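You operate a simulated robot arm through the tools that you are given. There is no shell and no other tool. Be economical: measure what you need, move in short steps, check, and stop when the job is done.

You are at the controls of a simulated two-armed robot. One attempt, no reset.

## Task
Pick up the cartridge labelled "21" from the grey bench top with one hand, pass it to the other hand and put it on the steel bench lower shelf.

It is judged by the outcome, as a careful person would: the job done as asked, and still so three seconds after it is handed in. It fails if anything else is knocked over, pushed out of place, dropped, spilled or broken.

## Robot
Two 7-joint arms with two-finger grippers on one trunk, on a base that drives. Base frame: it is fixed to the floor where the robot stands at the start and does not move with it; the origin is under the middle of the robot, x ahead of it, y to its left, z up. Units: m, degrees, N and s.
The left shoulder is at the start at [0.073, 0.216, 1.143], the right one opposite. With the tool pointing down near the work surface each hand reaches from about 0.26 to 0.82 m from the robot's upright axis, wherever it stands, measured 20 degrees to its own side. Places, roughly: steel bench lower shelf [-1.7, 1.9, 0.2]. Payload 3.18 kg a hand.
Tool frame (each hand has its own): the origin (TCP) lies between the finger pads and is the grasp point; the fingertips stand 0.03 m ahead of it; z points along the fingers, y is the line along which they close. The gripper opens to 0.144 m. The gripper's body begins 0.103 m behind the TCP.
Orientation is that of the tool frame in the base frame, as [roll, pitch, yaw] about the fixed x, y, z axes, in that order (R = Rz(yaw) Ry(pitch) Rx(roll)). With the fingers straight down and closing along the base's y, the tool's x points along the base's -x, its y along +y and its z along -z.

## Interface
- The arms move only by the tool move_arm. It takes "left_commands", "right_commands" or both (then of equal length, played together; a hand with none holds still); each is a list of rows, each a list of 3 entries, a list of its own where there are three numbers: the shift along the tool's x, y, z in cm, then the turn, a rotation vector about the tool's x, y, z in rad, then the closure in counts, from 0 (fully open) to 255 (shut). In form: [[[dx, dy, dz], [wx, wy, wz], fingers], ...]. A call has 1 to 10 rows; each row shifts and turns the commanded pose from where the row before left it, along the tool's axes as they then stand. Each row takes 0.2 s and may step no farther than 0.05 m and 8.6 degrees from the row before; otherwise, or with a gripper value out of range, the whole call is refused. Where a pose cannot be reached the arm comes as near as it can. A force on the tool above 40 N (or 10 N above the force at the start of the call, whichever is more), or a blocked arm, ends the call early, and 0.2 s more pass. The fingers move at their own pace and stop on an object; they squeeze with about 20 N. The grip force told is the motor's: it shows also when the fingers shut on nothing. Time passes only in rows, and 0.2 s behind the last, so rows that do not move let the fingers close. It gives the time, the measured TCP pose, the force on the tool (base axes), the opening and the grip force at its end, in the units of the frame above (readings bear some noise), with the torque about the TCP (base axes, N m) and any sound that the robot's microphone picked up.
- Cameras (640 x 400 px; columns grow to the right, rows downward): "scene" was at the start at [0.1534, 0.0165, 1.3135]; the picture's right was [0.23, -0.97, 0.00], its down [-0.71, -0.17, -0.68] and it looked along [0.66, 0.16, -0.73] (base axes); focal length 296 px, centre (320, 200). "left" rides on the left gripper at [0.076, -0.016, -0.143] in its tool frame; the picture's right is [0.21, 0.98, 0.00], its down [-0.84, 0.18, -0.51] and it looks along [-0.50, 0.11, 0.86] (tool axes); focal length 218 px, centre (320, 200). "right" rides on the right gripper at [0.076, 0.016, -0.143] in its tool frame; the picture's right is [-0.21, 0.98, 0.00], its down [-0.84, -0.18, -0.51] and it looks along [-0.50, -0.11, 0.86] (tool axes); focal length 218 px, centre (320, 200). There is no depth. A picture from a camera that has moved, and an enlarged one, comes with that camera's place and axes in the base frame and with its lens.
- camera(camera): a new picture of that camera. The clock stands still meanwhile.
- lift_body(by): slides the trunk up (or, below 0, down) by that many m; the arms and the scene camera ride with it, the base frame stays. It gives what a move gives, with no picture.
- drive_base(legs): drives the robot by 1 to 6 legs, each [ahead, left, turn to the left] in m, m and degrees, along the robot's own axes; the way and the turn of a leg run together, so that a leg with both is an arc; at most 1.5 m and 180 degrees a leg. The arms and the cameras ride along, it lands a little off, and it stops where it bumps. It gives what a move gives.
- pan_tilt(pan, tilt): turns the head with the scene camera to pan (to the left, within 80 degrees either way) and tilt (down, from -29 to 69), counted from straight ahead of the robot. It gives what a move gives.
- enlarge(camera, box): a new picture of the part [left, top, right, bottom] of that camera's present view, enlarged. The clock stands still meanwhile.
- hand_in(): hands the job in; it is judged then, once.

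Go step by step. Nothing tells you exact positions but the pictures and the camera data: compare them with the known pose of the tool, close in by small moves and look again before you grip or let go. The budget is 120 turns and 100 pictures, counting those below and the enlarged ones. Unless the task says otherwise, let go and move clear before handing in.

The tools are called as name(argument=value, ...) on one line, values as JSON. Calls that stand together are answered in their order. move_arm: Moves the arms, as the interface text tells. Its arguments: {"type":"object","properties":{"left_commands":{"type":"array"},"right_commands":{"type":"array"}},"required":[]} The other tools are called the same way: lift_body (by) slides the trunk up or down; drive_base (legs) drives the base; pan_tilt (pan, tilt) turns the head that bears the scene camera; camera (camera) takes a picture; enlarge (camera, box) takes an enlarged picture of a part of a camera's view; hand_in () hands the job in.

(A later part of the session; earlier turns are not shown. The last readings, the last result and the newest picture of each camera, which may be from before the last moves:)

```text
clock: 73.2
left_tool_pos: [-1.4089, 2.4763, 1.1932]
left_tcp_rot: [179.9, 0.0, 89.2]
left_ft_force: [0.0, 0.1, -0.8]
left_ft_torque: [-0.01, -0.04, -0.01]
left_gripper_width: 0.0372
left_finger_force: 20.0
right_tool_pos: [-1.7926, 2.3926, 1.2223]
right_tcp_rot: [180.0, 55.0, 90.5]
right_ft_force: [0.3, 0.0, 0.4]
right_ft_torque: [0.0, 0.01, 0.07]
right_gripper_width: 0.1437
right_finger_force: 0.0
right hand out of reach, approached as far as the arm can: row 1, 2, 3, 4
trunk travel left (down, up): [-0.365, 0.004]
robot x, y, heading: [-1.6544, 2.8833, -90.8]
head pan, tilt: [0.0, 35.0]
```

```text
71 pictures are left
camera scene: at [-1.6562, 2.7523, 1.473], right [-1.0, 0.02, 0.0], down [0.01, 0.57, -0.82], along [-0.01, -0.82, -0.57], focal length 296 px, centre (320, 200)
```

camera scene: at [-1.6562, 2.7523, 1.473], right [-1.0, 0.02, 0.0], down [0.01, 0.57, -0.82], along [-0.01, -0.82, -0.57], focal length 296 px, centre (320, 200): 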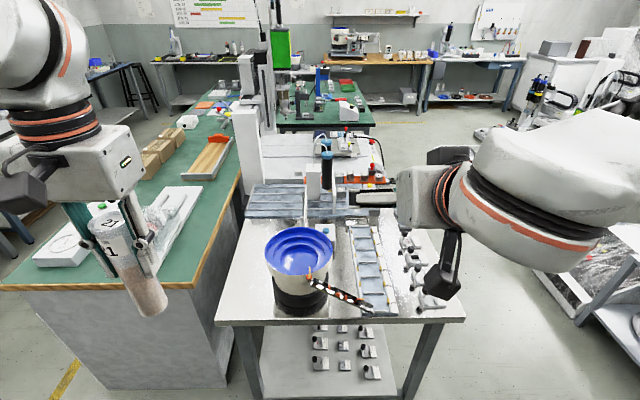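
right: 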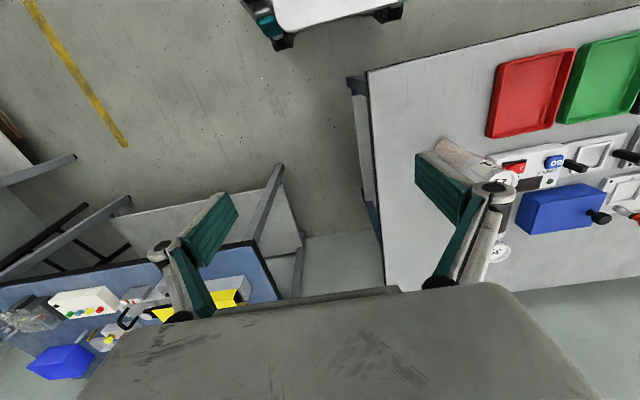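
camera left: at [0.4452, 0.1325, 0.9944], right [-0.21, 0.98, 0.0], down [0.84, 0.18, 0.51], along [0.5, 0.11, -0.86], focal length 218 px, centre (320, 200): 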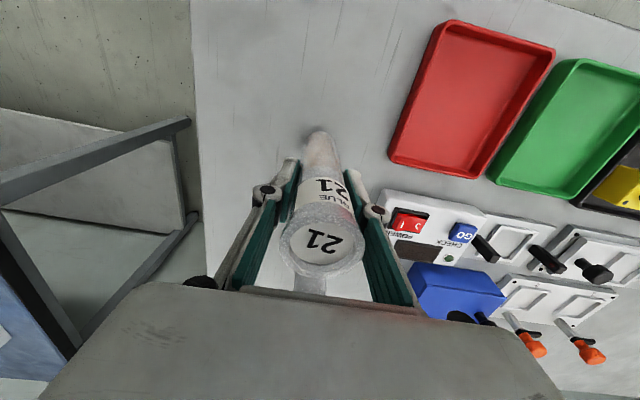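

The hand cannot fold closer than ~0.5 m ahead in this pose, so I turn to face along the open aisle, where there is free room for the hand-over and a low-reach trial.

drive_base(legs=[[0.08, 0, 0], [0, 0, -89]])

lift_body(by=-0.36)

camera(camera="scene")

```text
clock: 78.1
left_tool_pos: [-2.0658, 2.5693, 1.1923]
left_tcp_rot: [-180.0, 0.0, -2.4]
left_ft_force: [-0.3, 0.3, -1.3]
left_ft_torque: [0.0, -0.01, 0.02]
left_gripper_width: 0.0371
left_finger_force: 20.4
right_tool_pos: [-2.1397, 2.9558, 1.2229]
right_tcp_rot: [180.0, 54.9, -0.8]
right_ft_force: [-0.5, 0.0, -0.3]
right_ft_torque: [-0.02, 0.0, 0.01]
right_gripper_width: 0.144
right_finger_force: 0.0
trunk travel left (down, up): [-0.365, 0.004]
robot x, y, heading: [-1.6524, 2.803, 177.6]
head pan, tilt: [0.0, 35.0]
```

```text
clock: 81.6
left_tool_pos: [-2.073, 2.5693, 0.7894]
left_tcp_rot: [-180.0, -10.7, -2.4]
left_ft_force: [-0.1, 0.4, -0.9]
left_ft_torque: [-0.02, 0.03, -0.02]
left_gripper_width: 0.0372
left_finger_force: 20.0
right_tool_pos: [-2.1103, 2.9544, 0.5676]
right_tcp_rot: [178.7, 10.3, -1.5]
right_ft_force: [0.1, -0.8, 0.2]
right_ft_torque: [-0.01, 0.01, 0.01]
right_gripper_width: 0.1437
right_finger_force: 0.0
trunk travel left (down, up): [-0.005, 0.364]
robot x, y, heading: [-1.6562, 2.7985, 177.7]
head pan, tilt: [0.0, 35.0]
```

```text
70 pictures are left
camera scene: at [-2.0283, 2.8168, 1.0649], right [0.04, 1.0, 0.0], down [0.57, -0.02, -0.82], along [-0.82, 0.03, -0.57], focal length 296 px, centre (320, 200)
```

scene: 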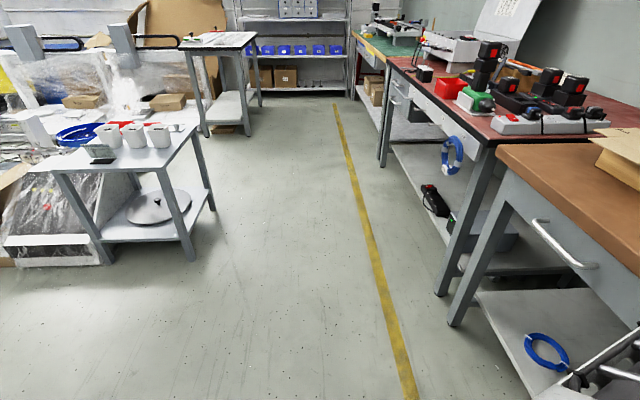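

Lowering the trunk has leaned it forward and changed both hands' tilt. I hold still a moment and re-read the poses.

move_arm(left_commands=[[[0, 0, 0], [0, 0, 0], 255], [[0, 0, 0], [0, 0, 0], 255]], right_commands=[[[0, 0, 0], [0, 0, 0], 0], [[0, 0, 0], [0, 0, 0], 0]])

camera(camera="left")

camera(camera="right")

```text
clock: 82.2
left_tool_pos: [-2.0734, 2.5702, 0.7895]
left_tcp_rot: [179.9, -10.8, -2.4]
left_ft_force: [-0.1, 0.1, -1.0]
left_ft_torque: [0.0, 0.01, 0.04]
left_gripper_width: 0.0371
left_finger_force: 20.1
right_tool_pos: [-2.1088, 2.9533, 0.5683]
right_tcp_rot: [178.8, 10.4, -1.5]
right_ft_force: [0.0, -1.0, 0.2]
right_ft_torque: [0.0, -0.02, 0.0]
right_gripper_width: 0.1439
right_finger_force: 0.1
trunk travel left (down, up): [-0.005, 0.364]
robot x, y, heading: [-1.6517, 2.801, 177.7]
head pan, tilt: [0.0, 35.0]
```

```text
69 pictures are left
camera left: at [-2.0242, 2.5837, 0.9448], right [0.16, -0.99, 0.04], down [-0.93, -0.14, 0.34], along [-0.33, -0.09, -0.94], focal length 218 px, centre (320, 200)
```

left: 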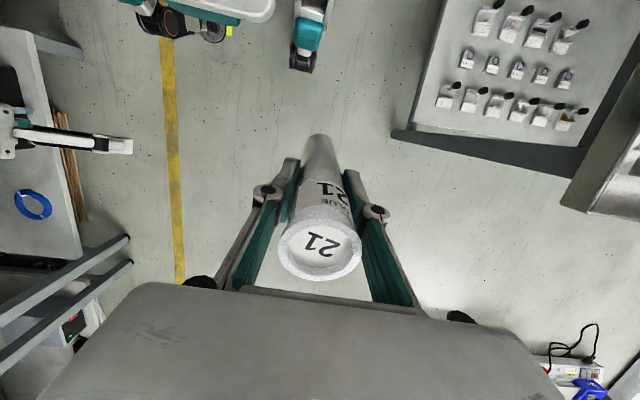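

```text
68 pictures are left
camera right: at [-2.0086, 2.9391, 0.694], right [-0.23, -0.97, 0.06], down [-0.73, 0.21, 0.65], along [-0.64, 0.1, -0.76], focal length 218 px, centre (320, 200)
```

right: 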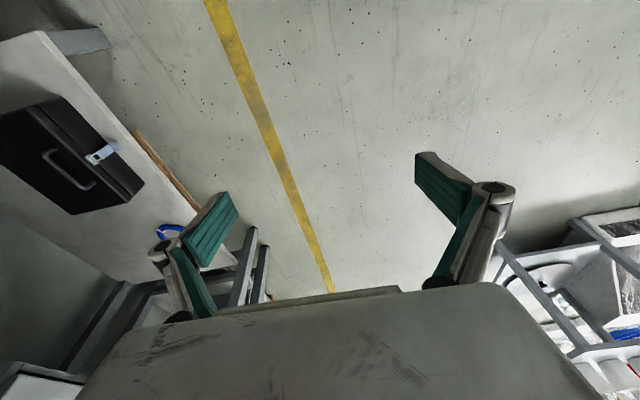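

The trunk bends forward as it goes down; the hands stayed safe. The left camera also shows the lower shelf: edge at y ≈ 2.30, small parts beginning at y ≈ 2.19. I trial the right hand's low pose here over free floor.

move_arm(right_commands=[[[0, 0, 0], [0, -0.13, 0], 0], [[0, 0, 0], [0, -0.13, 0], 0], [[0, 0, 0], [0, -0.13, 0], 0], [[0, 0, 0], [0, -0.13, 0], 0], [[0, 0, 0], [0, -0.13, 0], 0], [[0, 0, 0], [0, -0.13, 0], 0], [[0, 0, 0], [0, 0, 0], 0]])

```text
clock: 83.3
left_tool_pos: [-2.0739, 2.5697, 0.7894]
left_tcp_rot: [-179.9, -10.7, -2.6]
left_ft_force: [0.1, -0.6, -1.2]
left_ft_torque: [-0.01, 0.02, -0.02]
left_gripper_width: 0.037
left_finger_force: 20.0
right_tool_pos: [-2.1872, 2.9831, 0.576]
right_tcp_rot: [172.7, 40.2, -23.3]
right_ft_force: [0.2, -0.2, 0.8]
right_ft_torque: [0.02, -0.01, -0.01]
right_gripper_width: 0.1442
right_finger_force: 0.2
right hand out of reach, approached as far as the arm can: row 1, 2, 3, 4, 5
trunk travel left (down, up): [-0.005, 0.364]
robot x, y, heading: [-1.6544, 2.8061, 177.6]
head pan, tilt: [0.0, 35.0]
stopped in row 5 (right hand): the arm was blocked; the commanded pose is now the measured one
```

The right arm got blocked; I look to see against what.

pan_tilt(pan=-45, tilt=50)

camera(camera="scene")

pan_tilt(pan=0, tilt=65)

camera(camera="scene")

```text
clock: 84.4
left_tool_pos: [-2.073, 2.5701, 0.7899]
left_tcp_rot: [-180.0, -10.7, -2.4]
left_ft_force: [0.2, 0.6, -1.4]
left_ft_torque: [-0.02, -0.03, 0.01]
left_gripper_width: 0.0372
left_finger_force: 20.5
right_tool_pos: [-2.1869, 2.9835, 0.5744]
right_tcp_rot: [172.8, 40.2, -23.1]
right_ft_force: [0.1, 0.2, -0.3]
right_ft_torque: [0.01, 0.0, -0.01]
right_gripper_width: 0.1441
right_finger_force: 0.1
trunk travel left (down, up): [-0.005, 0.364]
robot x, y, heading: [-1.651, 2.8047, 177.5]
head pan, tilt: [-45.0, 50.0]
```

```text
67 pictures are left
camera scene: at [-1.9927, 2.8701, 1.0429], right [0.74, 0.68, 0.0], down [0.52, -0.56, -0.64], along [-0.43, 0.47, -0.77], focal length 296 px, centre (320, 200)
```

scene: 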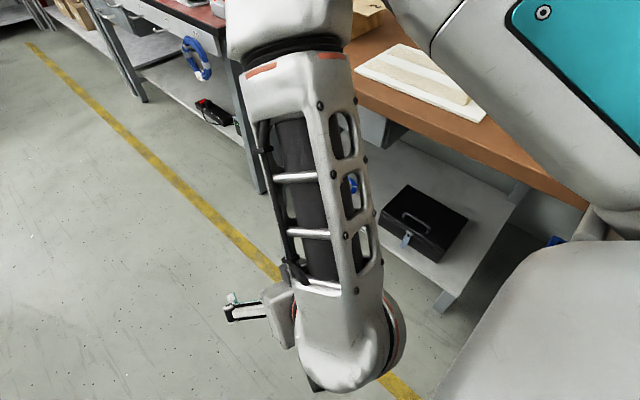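

```text
clock: 85.6
left_tool_pos: [-2.0732, 2.5707, 0.7893]
left_tcp_rot: [-179.9, -10.7, -2.4]
left_ft_force: [0.4, 0.4, -0.3]
left_ft_torque: [0.03, -0.02, 0.01]
left_gripper_width: 0.0369
left_finger_force: 20.2
right_tool_pos: [-2.1864, 2.9836, 0.5753]
right_tcp_rot: [172.7, 40.1, -23.1]
right_ft_force: [0.5, 0.7, 0.8]
right_ft_torque: [0.0, -0.03, 0.0]
right_gripper_width: 0.1441
right_finger_force: 0.0
trunk travel left (down, up): [-0.005, 0.364]
robot x, y, heading: [-1.6515, 2.8022, 177.4]
head pan, tilt: [0.0, 65.0]
```

```text
66 pictures are left
camera scene: at [-2.0012, 2.8161, 1.0248], right [0.04, 1.0, 0.0], down [0.91, -0.04, -0.42], along [-0.42, 0.02, -0.91], focal length 296 px, centre (320, 200)
```

scene: 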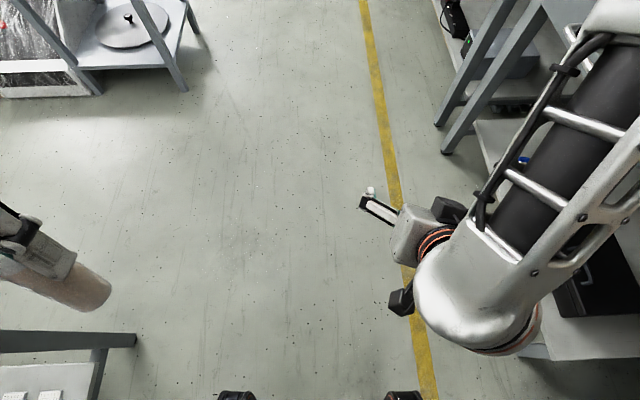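

The right elbow/upper arm is close to the brown desk's edge. I shift the base 6 cm away from the desk, then raise the trunk part-way.

drive_base(legs=[[0, 0.06, 0]])

lift_body(by=0.2)

pan_tilt(pan=-60, tilt=35)

camera(camera="scene")

pan_tilt(pan=60, tilt=40)

camera(camera="scene")

```text
clock: 86.8
left_tool_pos: [-2.0758, 2.5115, 0.7898]
left_tcp_rot: [180.0, -10.8, -2.4]
left_ft_force: [0.3, 0.1, -0.7]
left_ft_torque: [0.02, 0.0, 0.02]
left_gripper_width: 0.037
left_finger_force: 20.0
right_tool_pos: [-2.1885, 2.9245, 0.5757]
right_tcp_rot: [172.8, 40.0, -23.3]
right_ft_force: [0.8, -0.1, 0.3]
right_ft_torque: [0.02, 0.01, 0.03]
right_gripper_width: 0.1439
right_finger_force: 0.1
trunk travel left (down, up): [-0.005, 0.364]
robot x, y, heading: [-1.6562, 2.7431, 177.4]
head pan, tilt: [0.0, 65.0]
```

```text
clock: 88.9
left_tool_pos: [-2.0767, 2.5102, 0.9896]
left_tcp_rot: [180.0, -10.8, -2.3]
left_ft_force: [0.0, 0.2, -1.1]
left_ft_torque: [0.03, -0.02, -0.01]
left_gripper_width: 0.0371
left_finger_force: 19.7
right_tool_pos: [-2.1893, 2.9237, 0.775]
right_tcp_rot: [172.8, 40.0, -23.0]
right_ft_force: [0.5, -0.3, -0.7]
right_ft_torque: [-0.01, -0.01, 0.02]
right_gripper_width: 0.1443
right_finger_force: 0.2
trunk travel left (down, up): [-0.205, 0.164]
robot x, y, heading: [-1.6543, 2.7474, 177.6]
head pan, tilt: [0.0, 65.0]
```

```text
clock: 90.2
left_tool_pos: [-2.0755, 2.5101, 0.9902]
left_tcp_rot: [180.0, -10.7, -2.4]
left_ft_force: [-0.7, -0.1, -1.4]
left_ft_torque: [-0.01, -0.01, 0.02]
left_gripper_width: 0.0373
left_finger_force: 19.7
right_tool_pos: [-2.1888, 2.9244, 0.775]
right_tcp_rot: [172.6, 40.1, -23.3]
right_ft_force: [-0.4, -0.1, 0.3]
right_ft_torque: [-0.01, 0.0, 0.02]
right_gripper_width: 0.1439
right_finger_force: 0.1
trunk travel left (down, up): [-0.205, 0.164]
robot x, y, heading: [-1.6556, 2.7429, 177.7]
head pan, tilt: [-60.0, 35.0]
```

```text
65 pictures are left
camera scene: at [-1.7891, 2.824, 1.3101], right [0.89, 0.46, 0.0], down [0.27, -0.51, -0.82], along [-0.38, 0.73, -0.57], focal length 296 px, centre (320, 200)
```

scene: 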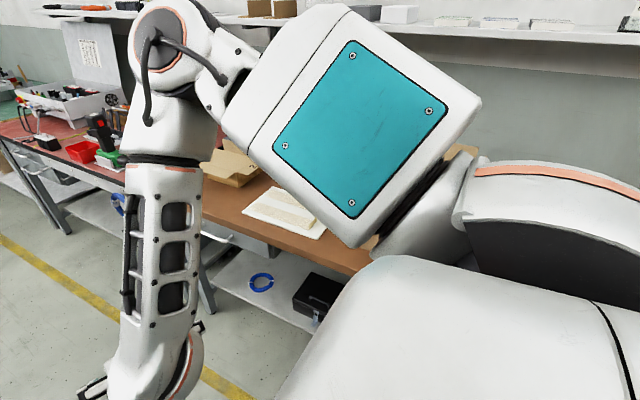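

```text
clock: 92.2
left_tool_pos: [-2.0756, 2.5105, 0.9894]
left_tcp_rot: [-179.9, -10.7, -2.4]
left_ft_force: [-0.1, -0.4, -1.7]
left_ft_torque: [0.0, 0.01, -0.02]
left_gripper_width: 0.0371
left_finger_force: 19.8
right_tool_pos: [-2.1883, 2.9237, 0.7752]
right_tcp_rot: [172.6, 40.1, -23.2]
right_ft_force: [0.2, 0.2, 0.5]
right_ft_torque: [-0.02, 0.02, 0.0]
right_gripper_width: 0.144
right_finger_force: 0.1
trunk travel left (down, up): [-0.205, 0.164]
robot x, y, heading: [-1.6572, 2.7455, 177.7]
head pan, tilt: [60.0, 40.0]
```

```text
64 pictures are left
camera scene: at [-1.7939, 2.6743, 1.3025], right [-0.84, 0.54, 0.0], down [0.34, 0.54, -0.77], along [-0.41, -0.65, -0.64], focal length 296 px, centre (320, 200)
```

scene: 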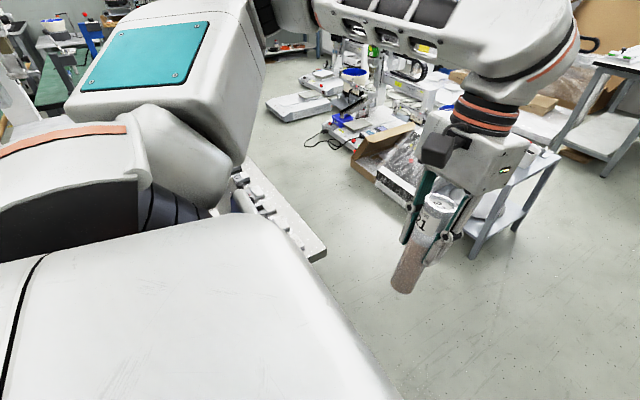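

Both hands shifted straight up as expected; the bending happens only near the bottom. I move to the middle-far side of the aisle, raise the trunk, and turn to face the steel bench, so both elbows have room along the aisle.

lift_body(by=0.16)

drive_base(legs=[[0, -0.13, 0], [0, 0, 92]])

pan_tilt(pan=0, tilt=45)

camera(camera="scene")

```text
clock: 94.1
left_tool_pos: [-2.0757, 2.51, 1.1506]
left_tcp_rot: [-180.0, -10.8, -2.3]
left_ft_force: [-0.8, 0.3, -2.1]
left_ft_torque: [0.0, 0.03, 0.01]
left_gripper_width: 0.0369
left_finger_force: 20.4
right_tool_pos: [-2.1887, 2.9235, 0.935]
right_tcp_rot: [172.8, 40.1, -23.1]
right_ft_force: [0.5, -0.1, 0.0]
right_ft_torque: [0.0, -0.01, -0.02]
right_gripper_width: 0.144
right_finger_force: 0.1
trunk travel left (down, up): [-0.365, 0.004]
robot x, y, heading: [-1.6571, 2.7444, 177.6]
head pan, tilt: [60.0, 40.0]
```

```text
clock: 99.8
left_tool_pos: [-1.3997, 2.4656, 1.1497]
left_tcp_rot: [180.0, -10.6, 90.2]
left_ft_force: [0.3, 0.1, -0.5]
left_ft_torque: [0.01, 0.03, 0.01]
left_gripper_width: 0.0371
left_finger_force: 19.9
right_tool_pos: [-1.8062, 2.3341, 0.9359]
right_tcp_rot: [172.9, 40.1, 69.4]
right_ft_force: [0.0, -0.5, 0.0]
right_ft_torque: [0.0, -0.01, -0.01]
right_gripper_width: 0.1441
right_finger_force: 0.0
trunk travel left (down, up): [-0.365, 0.004]
robot x, y, heading: [-1.6517, 2.8696, -89.9]
head pan, tilt: [60.0, 40.0]
```

```text
clock: 101.1
left_tool_pos: [-1.3981, 2.4648, 1.1501]
left_tcp_rot: [180.0, -10.8, 90.1]
left_ft_force: [0.4, -0.1, 0.8]
left_ft_torque: [0.05, -0.02, 0.0]
left_gripper_width: 0.0372
left_finger_force: 20.3
right_tool_pos: [-1.806, 2.3328, 0.9358]
right_tcp_rot: [172.8, 40.1, 69.4]
right_ft_force: [-0.6, 0.8, -0.3]
right_ft_torque: [-0.01, 0.01, 0.0]
right_gripper_width: 0.1438
right_finger_force: 0.1
trunk travel left (down, up): [-0.365, 0.004]
robot x, y, heading: [-1.6515, 2.8711, -90.0]
head pan, tilt: [0.0, 45.0]
```

```text
63 pictures are left
camera scene: at [-1.6509, 2.7503, 1.4582], right [-1.0, 0.0, 0.0], down [0.0, 0.71, -0.71], along [0.0, -0.71, -0.71], focal length 296 px, centre (320, 200)
```

scene: 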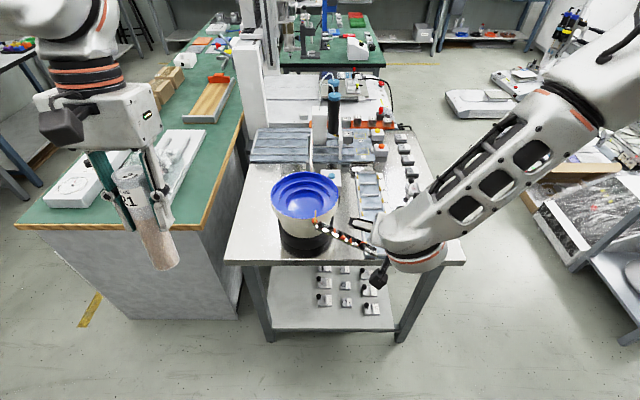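

Facing the bench exactly. I level the cartridge in the left hand, raise the right hand clear of the bucket, back off, and strafe to the open spot beside the teal bench's end for the hand-over.

move_arm(left_commands=[[[0, 0, 0], [0, -0.094, 0], 255], [[0, 0, 0], [0, -0.094, 0], 255], [[0, 0, 0], [0, 0, 0], 255], [[0, 0, 0], [0, 0, 0], 255]], right_commands=[[[-2.57, 0.38, -3.04], [0, 0, 0], 0], [[-2.57, 0.38, -3.04], [0, 0, 0], 0], [[-2.57, 0.38, -3.04], [0, 0, 0], 0], [[0, 0, 0], [0, 0, 0], 0]])

drive_base(legs=[[-0.06, 0, 0], [0, 0.65, 0]])

camera(camera="scene")

```text
clock: 102.1
left_tool_pos: [-1.3999, 2.4652, 1.1491]
left_tcp_rot: [-180.0, 0.0, 90.2]
left_ft_force: [-0.9, 0.9, -1.5]
left_ft_torque: [0.03, 0.02, 0.0]
left_gripper_width: 0.0371
left_finger_force: 19.7
right_tool_pos: [-1.8037, 2.3349, 1.0557]
right_tcp_rot: [172.8, 40.2, 69.4]
right_ft_force: [-0.4, -0.6, 0.4]
right_ft_torque: [0.0, 0.01, -0.04]
right_gripper_width: 0.1441
right_finger_force: 0.0
trunk travel left (down, up): [-0.365, 0.004]
robot x, y, heading: [-1.6523, 2.8757, -89.8]
head pan, tilt: [0.0, 45.0]
```

```text
clock: 108.9
left_tool_pos: [-0.7422, 2.5252, 1.149]
left_tcp_rot: [179.9, 0.0, 90.1]
left_ft_force: [0.1, 0.3, -1.3]
left_ft_torque: [0.02, 0.03, 0.0]
left_gripper_width: 0.0371
left_finger_force: 19.9
right_tool_pos: [-1.1462, 2.3939, 1.0565]
right_tcp_rot: [172.8, 40.2, 69.3]
right_ft_force: [0.5, -1.6, -0.1]
right_ft_torque: [0.02, 0.01, 0.04]
right_gripper_width: 0.1442
right_finger_force: 0.1
trunk travel left (down, up): [-0.365, 0.004]
robot x, y, heading: [-0.9935, 2.9346, -90.0]
head pan, tilt: [0.0, 45.0]
```

```text
62 pictures are left
camera scene: at [-0.9931, 2.8105, 1.4582], right [-1.0, 0.0, 0.0], down [0.0, 0.71, -0.71], along [0.0, -0.71, -0.71], focal length 296 px, centre (320, 200)
```

scene: 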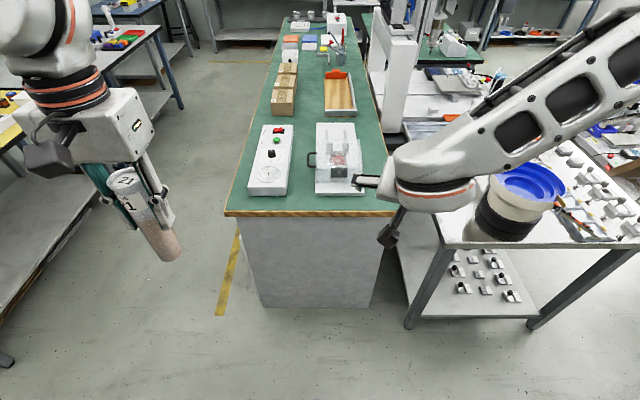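

Open spot reached. I lower the right hand and bring it to the straight-ahead, 35°-down pose.

move_arm(right_commands=[[[3.22, -0.48, 3.8], [0, 0, 0], 0], [[3.22, -0.48, 3.8], [0, 0, 0], 0], [[3.22, -0.48, 3.8], [0, 0, 0], 0], [[0, 0, 0], [-0.0777, 0.0117, -0.0913], 0], [[0, 0, 0], [-0.0777, 0.0117, -0.0913], 0], [[0, 0, 0], [-0.0777, 0.0117, -0.0913], 0], [[0, 0, 0], [0.126, 0, 0], 0], [[0, 0, 0], [0, -0.129, 0], 0], [[0, 0, 0], [0, -0.129, 0], 0], [[0, 0, 0], [0, 0, 0], 0]])

```text
clock: 111.1
left_tool_pos: [-0.7429, 2.5244, 1.1498]
left_tcp_rot: [179.9, 0.0, 90.1]
left_ft_force: [0.0, -0.2, -1.4]
left_ft_torque: [-0.06, -0.06, 0.02]
left_gripper_width: 0.0367
left_finger_force: 19.6
right_tool_pos: [-1.0712, 2.3503, 0.9769]
right_tcp_rot: [-179.1, 53.7, 89.8]
right_ft_force: [0.2, 0.1, -0.4]
right_ft_torque: [-0.03, -0.03, 0.06]
right_gripper_width: 0.1442
right_finger_force: 0.1
right hand out of reach, approached as far as the arm can: row 4, 5, 6, 8, 9
trunk travel left (down, up): [-0.365, 0.004]
robot x, y, heading: [-0.9918, 2.9323, -90.2]
head pan, tilt: [0.0, 45.0]
```

Nearly there. I lower the trunk in this open spot and try reaching a shelf-like height with the empty right hand.

lift_body(by=-0.36)

pan_tilt(pan=0, tilt=60)

camera(camera="scene")

```text
clock: 113.6
left_tool_pos: [-0.7407, 2.5243, 0.8419]
left_tcp_rot: [180.0, -2.3, 90.1]
left_ft_force: [0.1, 0.9, -0.6]
left_ft_torque: [-0.07, 0.02, -0.01]
left_gripper_width: 0.0371
left_finger_force: 20.2
right_tool_pos: [-1.0711, 2.4954, 0.4179]
right_tcp_rot: [-178.9, 19.7, 88.9]
right_ft_force: [-0.5, -5.1, -0.5]
right_ft_torque: [0.63, -0.03, -0.01]
right_gripper_width: 0.1441
right_finger_force: 0.1
trunk travel left (down, up): [-0.07, 0.3]
robot x, y, heading: [-0.9944, 2.9327, -89.7]
head pan, tilt: [0.0, 45.0]
stopped: the force on the tool passed its limit at 112 N (the readings are from after the stop); the commanded pose is now the measured one
```

```text
clock: 114.4
left_tool_pos: [-0.7427, 2.5227, 0.8442]
left_tcp_rot: [-180.0, -2.2, 90.1]
left_ft_force: [0.3, -0.1, -0.3]
left_ft_torque: [0.02, -0.03, 0.03]
left_gripper_width: 0.0372
left_finger_force: 20.1
right_tool_pos: [-1.071, 2.4951, 0.4204]
right_tcp_rot: [-179.0, 19.9, 89.0]
right_ft_force: [-3.3, -12.1, 2.9]
right_ft_torque: [1.82, -0.43, 0.26]
right_gripper_width: 0.1439
right_finger_force: 0.2
trunk travel left (down, up): [-0.07, 0.3]
robot x, y, heading: [-0.9927, 2.9352, -89.9]
head pan, tilt: [0.0, 60.0]
```

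```text
61 pictures are left
camera scene: at [-0.9932, 2.6345, 1.1148], right [-1.0, 0.0, 0.0], down [0.0, 0.87, -0.5], along [0.0, -0.5, -0.87], focal length 296 px, centre (320, 200)
```

scene: 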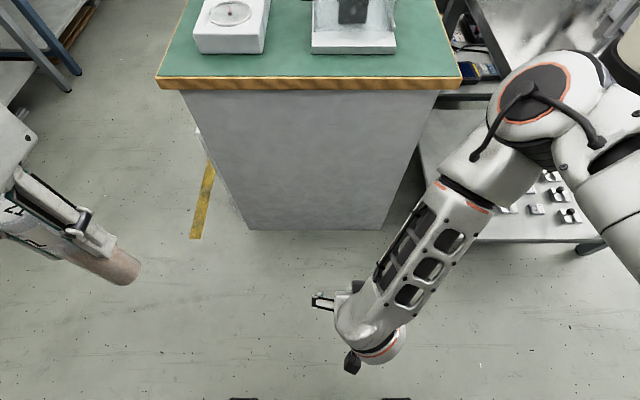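

The hand got squeezed toward my own base as the trunk leaned (nothing else is near). I move the right hand forward away from the body.

move_arm(right_commands=[[[-3.5, 0, 1.28], [0, 0, 0], 0], [[-3.5, 0, 1.28], [0, 0, 0], 0], [[-3.5, 0, 1.28], [0, 0, 0], 0], [[-3.5, 0, 1.28], [0, 0, 0], 0], [[0, 0, 0], [0, 0, 0], 0]])

```text
clock: 115.6
left_tool_pos: [-0.7405, 2.5237, 0.8443]
left_tcp_rot: [-180.0, -2.0, 90.1]
left_ft_force: [-0.5, 0.5, -1.3]
left_ft_torque: [-0.03, 0.02, 0.02]
left_gripper_width: 0.0373
left_finger_force: 20.3
right_tool_pos: [-1.0756, 2.3455, 0.4215]
right_tcp_rot: [-179.0, 19.8, 89.1]
right_ft_force: [-0.4, 0.5, -0.3]
right_ft_torque: [0.03, 0.04, 0.03]
right_gripper_width: 0.1442
right_finger_force: 0.0
trunk travel left (down, up): [-0.07, 0.3]
robot x, y, heading: [-0.9898, 2.9329, -89.8]
head pan, tilt: [0.0, 60.0]
```

move_arm(right_commands=[[[-1.5, 0, 0.6], [0, -0.123, 0], 0], [[-1.5, 0, 0.6], [0, -0.123, 0], 0], [[0, 0, 0], [0, -0.123, 0], 0], [[0, 0, 0], [0, -0.123, 0], 0], [[0, 0, 0], [0, -0.123, 0], 0], [[0, 0, 0], [0, 0, 0], 0]])

```text
clock: 117.0
left_tool_pos: [-0.7412, 2.5246, 0.8443]
left_tcp_rot: [180.0, -2.1, 90.1]
left_ft_force: [-0.2, -0.8, -0.6]
left_ft_torque: [0.02, -0.05, 0.0]
left_gripper_width: 0.0372
left_finger_force: 20.1
right_tool_pos: [-0.9965, 2.2616, 0.4666]
right_tcp_rot: [-177.1, 46.0, 89.8]
right_ft_force: [-1.1, -0.1, -0.4]
right_ft_torque: [0.0, -0.02, -0.02]
right_gripper_width: 0.1439
right_finger_force: 0.1
right hand out of reach, approached as far as the arm can: row 2, 3, 4, 5
trunk travel left (down, up): [-0.07, 0.3]
robot x, y, heading: [-0.9952, 2.9323, -89.9]
head pan, tilt: [0.0, 60.0]
```

move_arm(right_commands=[[[2, -2, 3.3], [0, 0, 0], 0], [[2, -2, 3.3], [0, 0, 0], 0], [[2, -2, 3.3], [0, 0, 0], 0], [[2, -2, 3.3], [0, 0, 0], 0], [[0, 0, 0], [0, 0, 0], 0]])

camera(camera="scene")

```text
clock: 118.2
left_tool_pos: [-0.7419, 2.523, 0.8446]
left_tcp_rot: [-179.9, -2.0, 90.1]
left_ft_force: [-0.1, 0.8, -1.4]
left_ft_torque: [-0.01, -0.03, 0.02]
left_gripper_width: 0.0372
left_finger_force: 20.4
right_tool_pos: [-1.0395, 2.1804, 0.3331]
right_tcp_rot: [-176.8, 45.6, 89.7]
right_ft_force: [0.6, -0.5, -1.1]
right_ft_torque: [0.0, -0.03, -0.02]
right_gripper_width: 0.144
right_finger_force: 0.1
right hand out of reach, approached as far as the arm can: row 1, 2, 3, 4
trunk travel left (down, up): [-0.07, 0.3]
robot x, y, heading: [-0.9899, 2.9322, -89.8]
head pan, tilt: [0.0, 60.0]
```

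```text
60 pictures are left
camera scene: at [-0.9931, 2.6352, 1.1151], right [-1.0, 0.0, 0.0], down [0.0, 0.87, -0.5], along [0.0, -0.5, -0.87], focal length 296 px, centre (320, 200)
```

scene: 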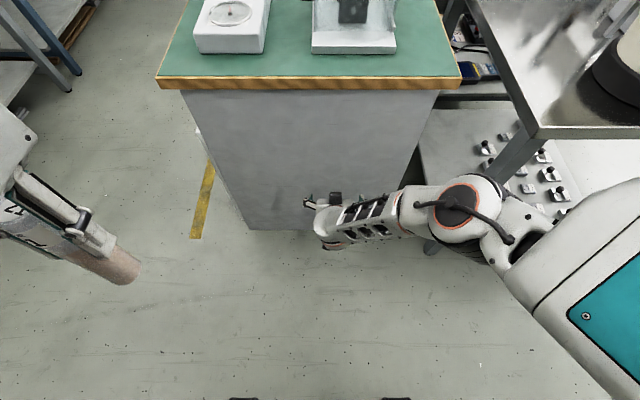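

The right hand nearly manages a shelf-height pose here at 45° down. I relax the commanded pitch to 45° and reach slightly further ahead to see if that's exactly attainable.

move_arm(right_commands=[[[0, 0, 0], [0, 0.087, 0], 0], [[0, 0, 0], [0, 0.087, 0], 0], [[-1.7, 0, 1.7], [0, 0, 0], 0], [[-1.7, 0, 1.7], [0, 0, 0], 0], [[0, 0, 0], [0, 0, 0], 0]])

```text
clock: 119.3
left_tool_pos: [-0.7411, 2.5242, 0.8437]
left_tcp_rot: [-179.9, -2.1, 90.2]
left_ft_force: [-0.3, -0.5, -0.9]
left_ft_torque: [0.04, -0.02, 0.04]
left_gripper_width: 0.0371
left_finger_force: 19.9
right_tool_pos: [-1.0346, 2.1504, 0.3199]
right_tcp_rot: [-178.2, 35.0, 89.8]
right_ft_force: [1.2, 5.4, 2.4]
right_ft_torque: [-0.05, -0.22, 0.36]
right_gripper_width: 0.1457
right_finger_force: 0.1
right hand out of reach, approached as far as the arm can: row 4
trunk travel left (down, up): [-0.07, 0.3]
robot x, y, heading: [-0.9948, 2.9369, -89.7]
head pan, tilt: [0.0, 60.0]
stopped in row 5 (right hand): the force on the tool passed its limit at 44 N (the readings are from after the stop); the commanded pose is now the measured one
```

I touched the teal cabinet's end lightly; I pull the hand straight back 10 cm at once and look.

move_arm(right_commands=[[[2.8, 0, -1.95], [0, 0, 0], 0], [[2.8, 0, -1.95], [0, 0, 0], 0], [[2.8, 0, -1.95], [0, 0, 0], 0], [[0, 0, 0], [0, 0, 0], 0]])

camera(camera="scene")

```text
clock: 120.3
left_tool_pos: [-0.74, 2.5248, 0.8445]
left_tcp_rot: [180.0, -2.1, 90.2]
left_ft_force: [0.6, -0.8, 0.4]
left_ft_torque: [0.02, 0.01, 0.0]
left_gripper_width: 0.0371
left_finger_force: 20.0
right_tool_pos: [-1.0357, 2.2528, 0.3222]
right_tcp_rot: [-178.2, 35.2, 89.7]
right_ft_force: [0.2, -1.5, 0.1]
right_ft_torque: [-0.01, -0.02, 0.01]
right_gripper_width: 0.144
right_finger_force: 0.1
trunk travel left (down, up): [-0.07, 0.3]
robot x, y, heading: [-0.9913, 2.9364, -89.8]
head pan, tilt: [0.0, 60.0]
```

```text
59 pictures are left
camera scene: at [-0.9927, 2.6353, 1.1148], right [-1.0, 0.0, 0.0], down [0.0, 0.87, -0.5], along [0.0, -0.5, -0.87], focal length 296 px, centre (320, 200)
```

scene: 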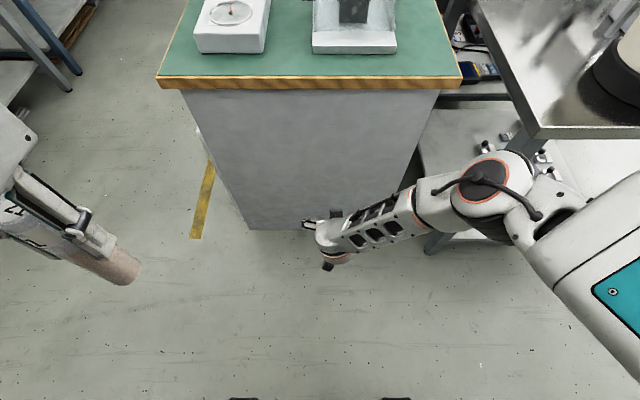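

Nothing moved. I strafe another 0.3 m left, away from the steel bench's corner, for the hand-over, and set the right hand to ~40° pitch.

drive_base(legs=[[0, 0.32, 0]])

move_arm(right_commands=[[[-1.6, 0, 1.1], [0, 0, 0], 0], [[0, 0, 0], [0, -0.06, 0], 0], [[0, 0, 0], [0, -0.06, 0], 0], [[0, 0, 0], [0, 0, 0], 0]])

camera(camera="scene")

```text
clock: 123.6
left_tool_pos: [-0.4325, 2.5229, 0.844]
left_tcp_rot: [-180.0, -2.0, 89.9]
left_ft_force: [0.2, -0.1, -0.3]
left_ft_torque: [-0.01, 0.01, 0.03]
left_gripper_width: 0.037
left_finger_force: 19.7
right_tool_pos: [-0.7289, 2.2518, 0.3222]
right_tcp_rot: [-178.1, 35.2, 89.5]
right_ft_force: [0.7, -0.5, 0.6]
right_ft_torque: [0.02, -0.01, 0.02]
right_gripper_width: 0.1437
right_finger_force: 0.0
trunk travel left (down, up): [-0.07, 0.3]
robot x, y, heading: [-0.6814, 2.9337, -90.3]
head pan, tilt: [0.0, 60.0]
```

```text
clock: 124.6
left_tool_pos: [-0.4332, 2.5229, 0.844]
left_tcp_rot: [180.0, -2.2, 89.9]
left_ft_force: [-0.8, 0.5, -0.8]
left_ft_torque: [0.01, 0.0, 0.01]
left_gripper_width: 0.0371
left_finger_force: 20.0
right_tool_pos: [-0.7217, 2.2221, 0.3212]
right_tcp_rot: [-177.8, 41.7, 89.7]
right_ft_force: [0.4, -0.1, 1.6]
right_ft_torque: [0.02, 0.0, 0.0]
right_gripper_width: 0.1439
right_finger_force: 0.0
right hand out of reach, approached as far as the arm can: row 3
trunk travel left (down, up): [-0.07, 0.3]
robot x, y, heading: [-0.6821, 2.936, -90.2]
head pan, tilt: [0.0, 60.0]
```

```text
58 pictures are left
camera scene: at [-0.684, 2.6352, 1.1148], right [-1.0, 0.0, 0.0], down [0.0, 0.87, -0.5], along [0.0, -0.5, -0.87], focal length 296 px, centre (320, 200)
```

scene: 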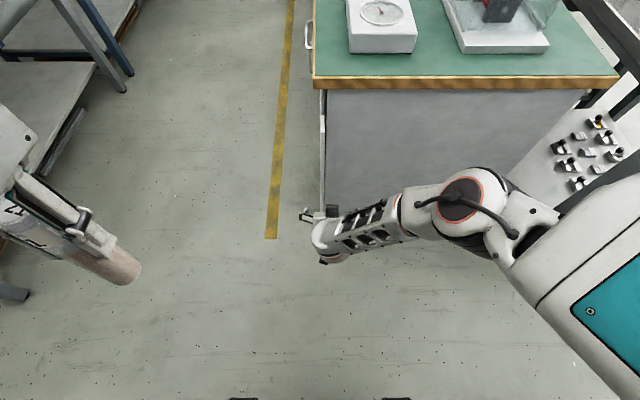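

Pose is good (48° below horizontal at z 0.32). I shift 0.2 m further into the clear lane, and bring the left hand forward and level.

drive_base(legs=[[0, 0.2, 0]])

move_arm(left_commands=[[[-4.9, 0, 0.5], [0, -0.037, 0], 255], [[-4.9, 0, 1], [0, 0, 0], 255], [[-4.8, 0, 1], [0, 0, 0], 255], [[-4.8, 0, 1], [0, 0, 0], 255], [[-4.8, 0, 1], [0, 0, 0], 255], [[-4.8, 0, 1], [0, 0, 0], 255], [[0, 0, 0], [0, 0, 0], 255]])

camera(camera="scene")

```text
clock: 126.9
left_tool_pos: [-0.2367, 2.5218, 0.8435]
left_tcp_rot: [-180.0, -2.1, 89.8]
left_ft_force: [0.2, 0.2, -1.1]
left_ft_torque: [0.0, 0.01, 0.0]
left_gripper_width: 0.0374
left_finger_force: 19.7
right_tool_pos: [-0.524, 2.2219, 0.3222]
right_tcp_rot: [-177.8, 41.6, 89.8]
right_ft_force: [0.1, 0.2, -0.6]
right_ft_torque: [0.0, 0.01, 0.03]
right_gripper_width: 0.1439
right_finger_force: 0.0
trunk travel left (down, up): [-0.07, 0.3]
robot x, y, heading: [-0.4847, 2.9361, -89.8]
head pan, tilt: [0.0, 60.0]
```

```text
clock: 128.5
left_tool_pos: [-0.2363, 2.2326, 0.7871]
left_tcp_rot: [180.0, 0.0, 89.8]
left_ft_force: [0.1, 0.0, -1.4]
left_ft_torque: [0.01, -0.03, -0.02]
left_gripper_width: 0.0371
left_finger_force: 19.8
right_tool_pos: [-0.5248, 2.2217, 0.3219]
right_tcp_rot: [-177.9, 41.7, 89.8]
right_ft_force: [-0.4, -1.1, -0.2]
right_ft_torque: [0.03, -0.01, 0.02]
right_gripper_width: 0.1441
right_finger_force: 0.0
trunk travel left (down, up): [-0.07, 0.3]
robot x, y, heading: [-0.4845, 2.9313, -90.3]
head pan, tilt: [0.0, 60.0]
```

```text
57 pictures are left
camera scene: at [-0.4871, 2.6349, 1.1151], right [-1.0, 0.0, 0.0], down [0.0, 0.87, -0.5], along [0.0, -0.5, -0.87], focal length 296 px, centre (320, 200)
```

scene: 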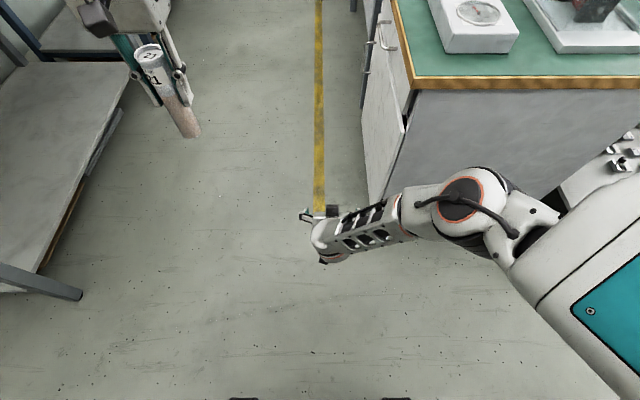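

Now I lower the left hand, turn it 33° outward (to keep its camera clear of the right hand), and bring the cartridge above the open right fingers.

move_arm(left_commands=[[[0, 0, 4], [0, 0, -0.144], 255], [[0, 0, 4], [0, 0, -0.144], 255], [[0, 0, 4], [0, 0, -0.144], 255], [[0, 0, 4], [0, 0, -0.144], 255], [[0, 0, 0], [0, 0, 0], 255]])

move_arm(left_commands=[[[2.07, -3.57, 0], [0, 0, 0], 255], [[2.07, -3.57, 0], [0, 0, 0], 255], [[2.07, -3.57, 0], [0, 0, 0], 255], [[2.07, -3.57, 0], [0, 0, 0], 255], [[2.07, -3.57, 0], [0, 0, 0], 255], [[2.07, -3.57, 0], [0, 0, 0], 255], [[0, 0, 0], [0, 0, 0], 255]])

camera(camera="scene")

camera(camera="right")

camera(camera="left")

```text
clock: 129.7
left_tool_pos: [-0.2363, 2.2339, 0.6284]
left_tcp_rot: [-179.9, 0.0, 122.9]
left_ft_force: [-0.2, -0.5, -0.8]
left_ft_torque: [0.03, 0.01, 0.02]
left_gripper_width: 0.0372
left_finger_force: 19.7
right_tool_pos: [-0.5253, 2.2221, 0.3228]
right_tcp_rot: [-177.8, 41.6, 89.7]
right_ft_force: [-0.5, 0.1, -0.6]
right_ft_torque: [0.03, -0.01, -0.01]
right_gripper_width: 0.1438
right_finger_force: 0.0
trunk travel left (down, up): [-0.07, 0.3]
robot x, y, heading: [-0.4853, 2.9297, -90.3]
head pan, tilt: [0.0, 60.0]
```

```text
clock: 131.3
left_tool_pos: [-0.4828, 2.2207, 0.6293]
left_tcp_rot: [-180.0, 0.0, 122.8]
left_ft_force: [-0.3, 0.4, -0.8]
left_ft_torque: [0.02, -0.01, 0.0]
left_gripper_width: 0.0369
left_finger_force: 20.2
right_tool_pos: [-0.5232, 2.2222, 0.3215]
right_tcp_rot: [-177.8, 41.6, 89.7]
right_ft_force: [0.2, 0.3, 0.5]
right_ft_torque: [0.04, 0.03, 0.02]
right_gripper_width: 0.1439
right_finger_force: 0.1
trunk travel left (down, up): [-0.07, 0.3]
robot x, y, heading: [-0.4874, 2.9334, -90.2]
head pan, tilt: [0.0, 60.0]
```

```text
56 pictures are left
camera scene: at [-0.4871, 2.6345, 1.1147], right [-1.0, 0.0, 0.0], down [0.0, 0.87, -0.5], along [0.0, -0.5, -0.87], focal length 296 px, centre (320, 200)
```

scene: 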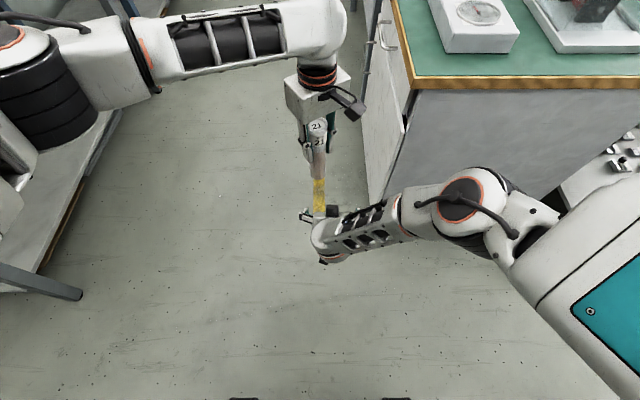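

```text
55 pictures are left
camera right: at [-0.5012, 2.3749, 0.3755], right [0.98, -0.19, 0.11], down [-0.16, -0.29, 0.94], along [-0.14, -0.94, -0.31], focal length 218 px, centre (320, 200)
```

right: 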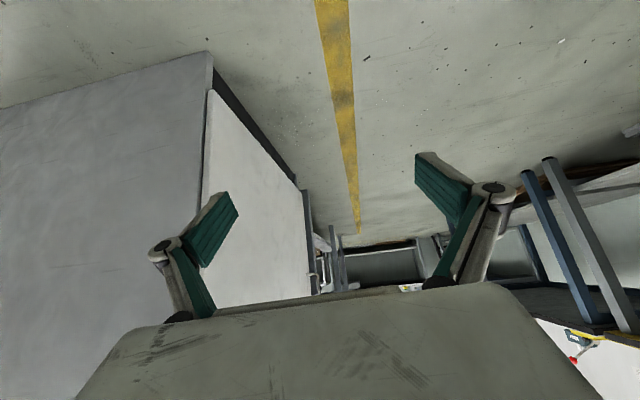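

```text
54 pictures are left
camera left: at [-0.5383, 2.2769, 0.7729], right [0.71, 0.71, 0.0], down [0.61, -0.61, 0.51], along [0.36, -0.36, -0.86], focal length 218 px, centre (320, 200)
```

left: 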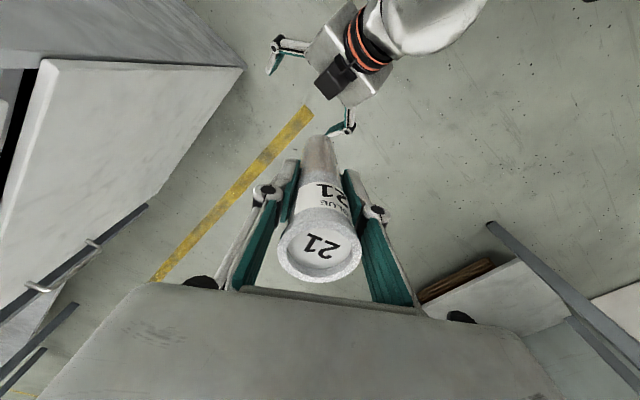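

I check the clearance around the right hand closely before lowering.

enlarge(camera="left", box=[240, 0, 440, 170])

enlarge(camera="scene", box=[260, 60, 420, 280])

```text
2.35 times, centred on (340, 85) of left
camera zoom: at [-0.5383, 2.2769, 0.7729], right [0.71, 0.71, 0.0], down [0.61, -0.61, 0.51], along [0.36, -0.36, -0.86], focal length 514 px, centre (273, 471)
```

zoom: 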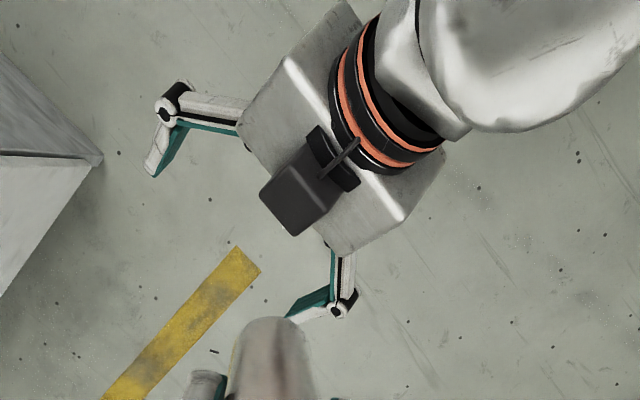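

```text
1.82 times, centred on (340, 170) of scene
camera zoom: at [-0.4871, 2.6345, 1.1147], right [-1.0, 0.0, 0.0], down [0.0, 0.87, -0.5], along [0.0, -0.5, -0.87], focal length 538 px, centre (284, 254)
```

zoom: 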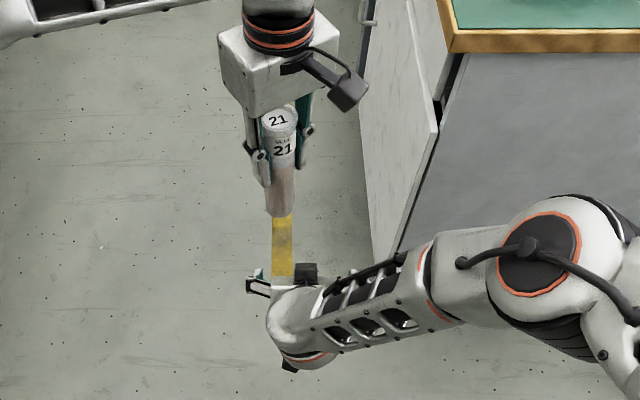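

A second box on the right hand's upper side would foul the cartridge and left hand at this steep angle, so I need the right hand flatter. I take the left hand up and aside, and try flattening the right hand further inboard, where its wrist has more freedom.

move_arm(left_commands=[[[-1.35, 2.1, -2.5], [0, 0, 0], 255], [[-1.35, 2.1, -2.5], [0, 0, 0], 255], [[-1.35, 2.1, -2.5], [0, 0, 0], 255], [[-1.35, 2.1, -2.5], [0, 0, 0], 255], [[-1.35, 2.1, -2.5], [0, 0, 0], 255], [[-1.35, 2.1, -2.5], [0, 0, 0], 255], [[-1.35, 2.1, -2.5], [0, 0, 0], 255], [[-1.35, 2.1, -2.5], [0, 0, 0], 255], [[0, 0, 0], [0, 0, 0], 255]])

move_arm(right_commands=[[[0, 2, 0], [0, 0, 0], 0], [[0, 2, 0], [0, 0, 0], 0], [[0, 2, 0], [0, 0, 0], 0], [[0, 2, 0], [0, 0, 0], 0], [[0, 2, 0], [0, -0.1, 0], 0], [[0, 2, 0], [0, -0.1, 0], 0], [[0, 1, 0], [0, -0.1, 0], 0], [[0, 1, 0], [0, -0.1, 0], 0], [[0, 0, 0], [0, 0, 0], 0]])

camera(camera="scene")

```text
clock: 133.3
left_tool_pos: [-0.284, 2.2203, 0.8288]
left_tcp_rot: [-180.0, -0.1, 122.8]
left_ft_force: [-0.7, -0.7, -1.1]
left_ft_torque: [0.0, 0.03, -0.02]
left_gripper_width: 0.0373
left_finger_force: 20.2
right_tool_pos: [-0.5259, 2.2226, 0.3212]
right_tcp_rot: [-177.8, 41.6, 89.7]
right_ft_force: [-0.1, 0.7, 0.6]
right_ft_torque: [0.01, 0.01, -0.01]
right_gripper_width: 0.1441
right_finger_force: 0.0
trunk travel left (down, up): [-0.07, 0.3]
robot x, y, heading: [-0.4858, 2.935, -90.3]
head pan, tilt: [0.0, 60.0]
```

```text
clock: 135.5
left_tool_pos: [-0.2853, 2.2211, 0.8287]
left_tcp_rot: [179.9, 0.0, 122.8]
left_ft_force: [-0.8, 0.1, -1.3]
left_ft_torque: [0.0, 0.02, 0.0]
left_gripper_width: 0.0371
left_finger_force: 20.1
right_tool_pos: [-0.5638, 2.1981, 0.2831]
right_tcp_rot: [-170.6, 48.2, 89.7]
right_ft_force: [0.1, -0.5, -0.1]
right_ft_torque: [0.01, -0.02, 0.03]
right_gripper_width: 0.1441
right_finger_force: 0.2
right hand out of reach, approached as far as the arm can: row 5, 6, 7, 8
trunk travel left (down, up): [-0.07, 0.3]
robot x, y, heading: [-0.4878, 2.9328, -90.2]
head pan, tilt: [0.0, 60.0]
stopped in row 9 (right hand): the arm was blocked; the commanded pose is now the measured one
```

```text
51 pictures are left
camera scene: at [-0.4874, 2.6344, 1.1148], right [-1.0, 0.0, 0.0], down [0.0, 0.87, -0.5], along [0.0, -0.5, -0.87], focal length 296 px, centre (320, 200)
```

scene: 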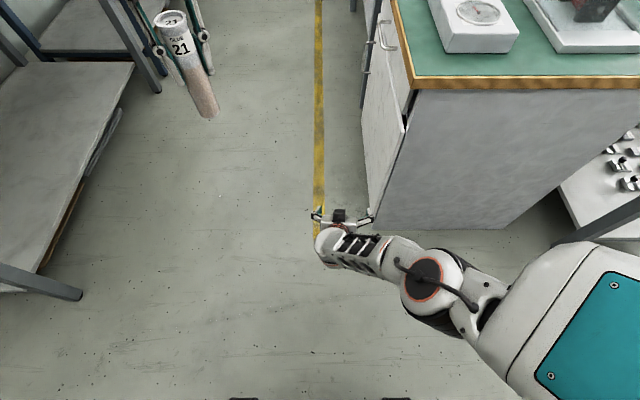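

The wrist limits flattening at this height. I step further into the lane, drop the trunk its last few cm, and explore what pitch is attainable.

drive_base(legs=[[0, 0.2, 0]])

lift_body(by=-0.065)

move_arm(right_commands=[[[-2, 0, 2], [0, 0, 0], 0], [[-2, 0, 2], [0, 0, 0], 0], [[0, 0, 0], [0, -0.08, 0], 0], [[0, 0, 0], [0, -0.08, 0], 0], [[0, 0, 0], [0, -0.08, 0], 0], [[0, 0, 0], [0, 0, 0], 0]])

camera(camera="scene")

```text
clock: 137.9
left_tool_pos: [-0.0855, 2.2189, 0.8285]
left_tcp_rot: [179.9, 0.0, 122.7]
left_ft_force: [0.1, -1.5, -1.0]
left_ft_torque: [0.0, 0.02, 0.0]
left_gripper_width: 0.0371
left_finger_force: 19.7
right_tool_pos: [-0.3642, 2.2013, 0.2806]
right_tcp_rot: [-170.4, 48.0, 89.9]
right_ft_force: [-0.1, 0.5, -0.2]
right_ft_torque: [-0.02, 0.0, -0.02]
right_gripper_width: 0.1439
right_finger_force: 0.1
trunk travel left (down, up): [-0.07, 0.3]
robot x, y, heading: [-0.2864, 2.9317, -90.1]
head pan, tilt: [0.0, 60.0]
```

```text
clock: 138.9
left_tool_pos: [-0.0859, 2.2202, 0.766]
left_tcp_rot: [-179.7, 0.1, 122.8]
left_ft_force: [0.4, 0.2, -0.3]
left_ft_torque: [-0.01, -0.01, 0.02]
left_gripper_width: 0.0373
left_finger_force: 19.8
right_tool_pos: [-0.3635, 2.3279, 0.1134]
right_tcp_rot: [-170.2, 36.0, 89.8]
right_ft_force: [-0.1, -0.2, 0.1]
right_ft_torque: [0.05, -0.01, 0.01]
right_gripper_width: 0.1439
right_finger_force: 0.0
trunk travel left (down, up): [-0.005, 0.365]
robot x, y, heading: [-0.2843, 2.933, -90.3]
head pan, tilt: [0.0, 60.0]
```

```text
clock: 140.6
left_tool_pos: [-0.0853, 2.2197, 0.7633]
left_tcp_rot: [180.0, 0.0, 122.8]
left_ft_force: [0.9, 0.5, -1.4]
left_ft_torque: [0.02, 0.01, 0.0]
left_gripper_width: 0.0369
left_finger_force: 20.1
right_tool_pos: [-0.4005, 2.2989, 0.115]
right_tcp_rot: [-168.4, 38.9, 89.9]
right_ft_force: [0.9, 0.4, 0.3]
right_ft_torque: [0.02, -0.03, 0.03]
right_gripper_width: 0.1439
right_finger_force: 0.1
right hand out of reach, approached as far as the arm can: row 1, 2, 4, 5
trunk travel left (down, up): [-0.005, 0.365]
robot x, y, heading: [-0.2865, 2.933, -90.3]
head pan, tilt: [0.0, 60.0]
stopped in row 6 (right hand): the arm was blocked; the commanded pose is now the measured one
```

```text
50 pictures are left
camera scene: at [-0.2883, 2.5776, 1.0299], right [-1.0, 0.01, 0.0], down [0.0, 0.87, -0.5], along [0.0, -0.5, -0.87], focal length 296 px, centre (320, 200)
```

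scene: 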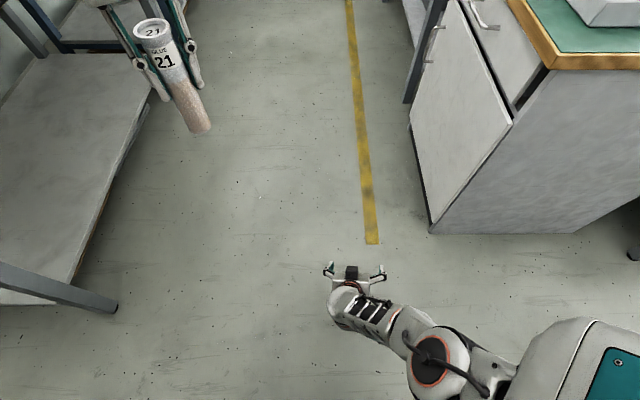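

move_arm(right_commands=[[[-4.3, -0.25, -1.3], [0, 0, 0], 0], [[-4.3, -0.25, -1.3], [0, 0, 0], 0], [[-4.3, -0.25, -1.3], [0, 0, 0], 0], [[-4.3, -0.25, -1.3], [0, 0, 0], 0], [[0, 0, 0], [-0.1, 0, 0], 0], [[0, 0, 0], [-0.1, 0, 0], 0], [[0, 0, 0], [0, -0.1, 0], 0], [[0, 0, 0], [0, -0.1, 0], 0]])

```text
clock: 142.3
left_tool_pos: [-0.0853, 2.2191, 0.764]
left_tcp_rot: [-179.9, 0.1, 122.8]
left_ft_force: [0.7, -0.5, -0.5]
left_ft_torque: [0.05, 0.06, -0.04]
left_gripper_width: 0.0373
left_finger_force: 19.7
right_tool_pos: [-0.3048, 2.1222, 0.2572]
right_tcp_rot: [-179.9, 50.3, 89.9]
right_ft_force: [-2.4, -1.7, 2.4]
right_ft_torque: [0.32, -0.16, 0.18]
right_gripper_width: 0.1436
right_finger_force: 0.1
right hand out of reach, approached as far as the arm can: row 1, 6, 7, 8
trunk travel left (down, up): [-0.005, 0.365]
robot x, y, heading: [-0.2834, 2.933, -90.2]
head pan, tilt: [0.0, 60.0]
```

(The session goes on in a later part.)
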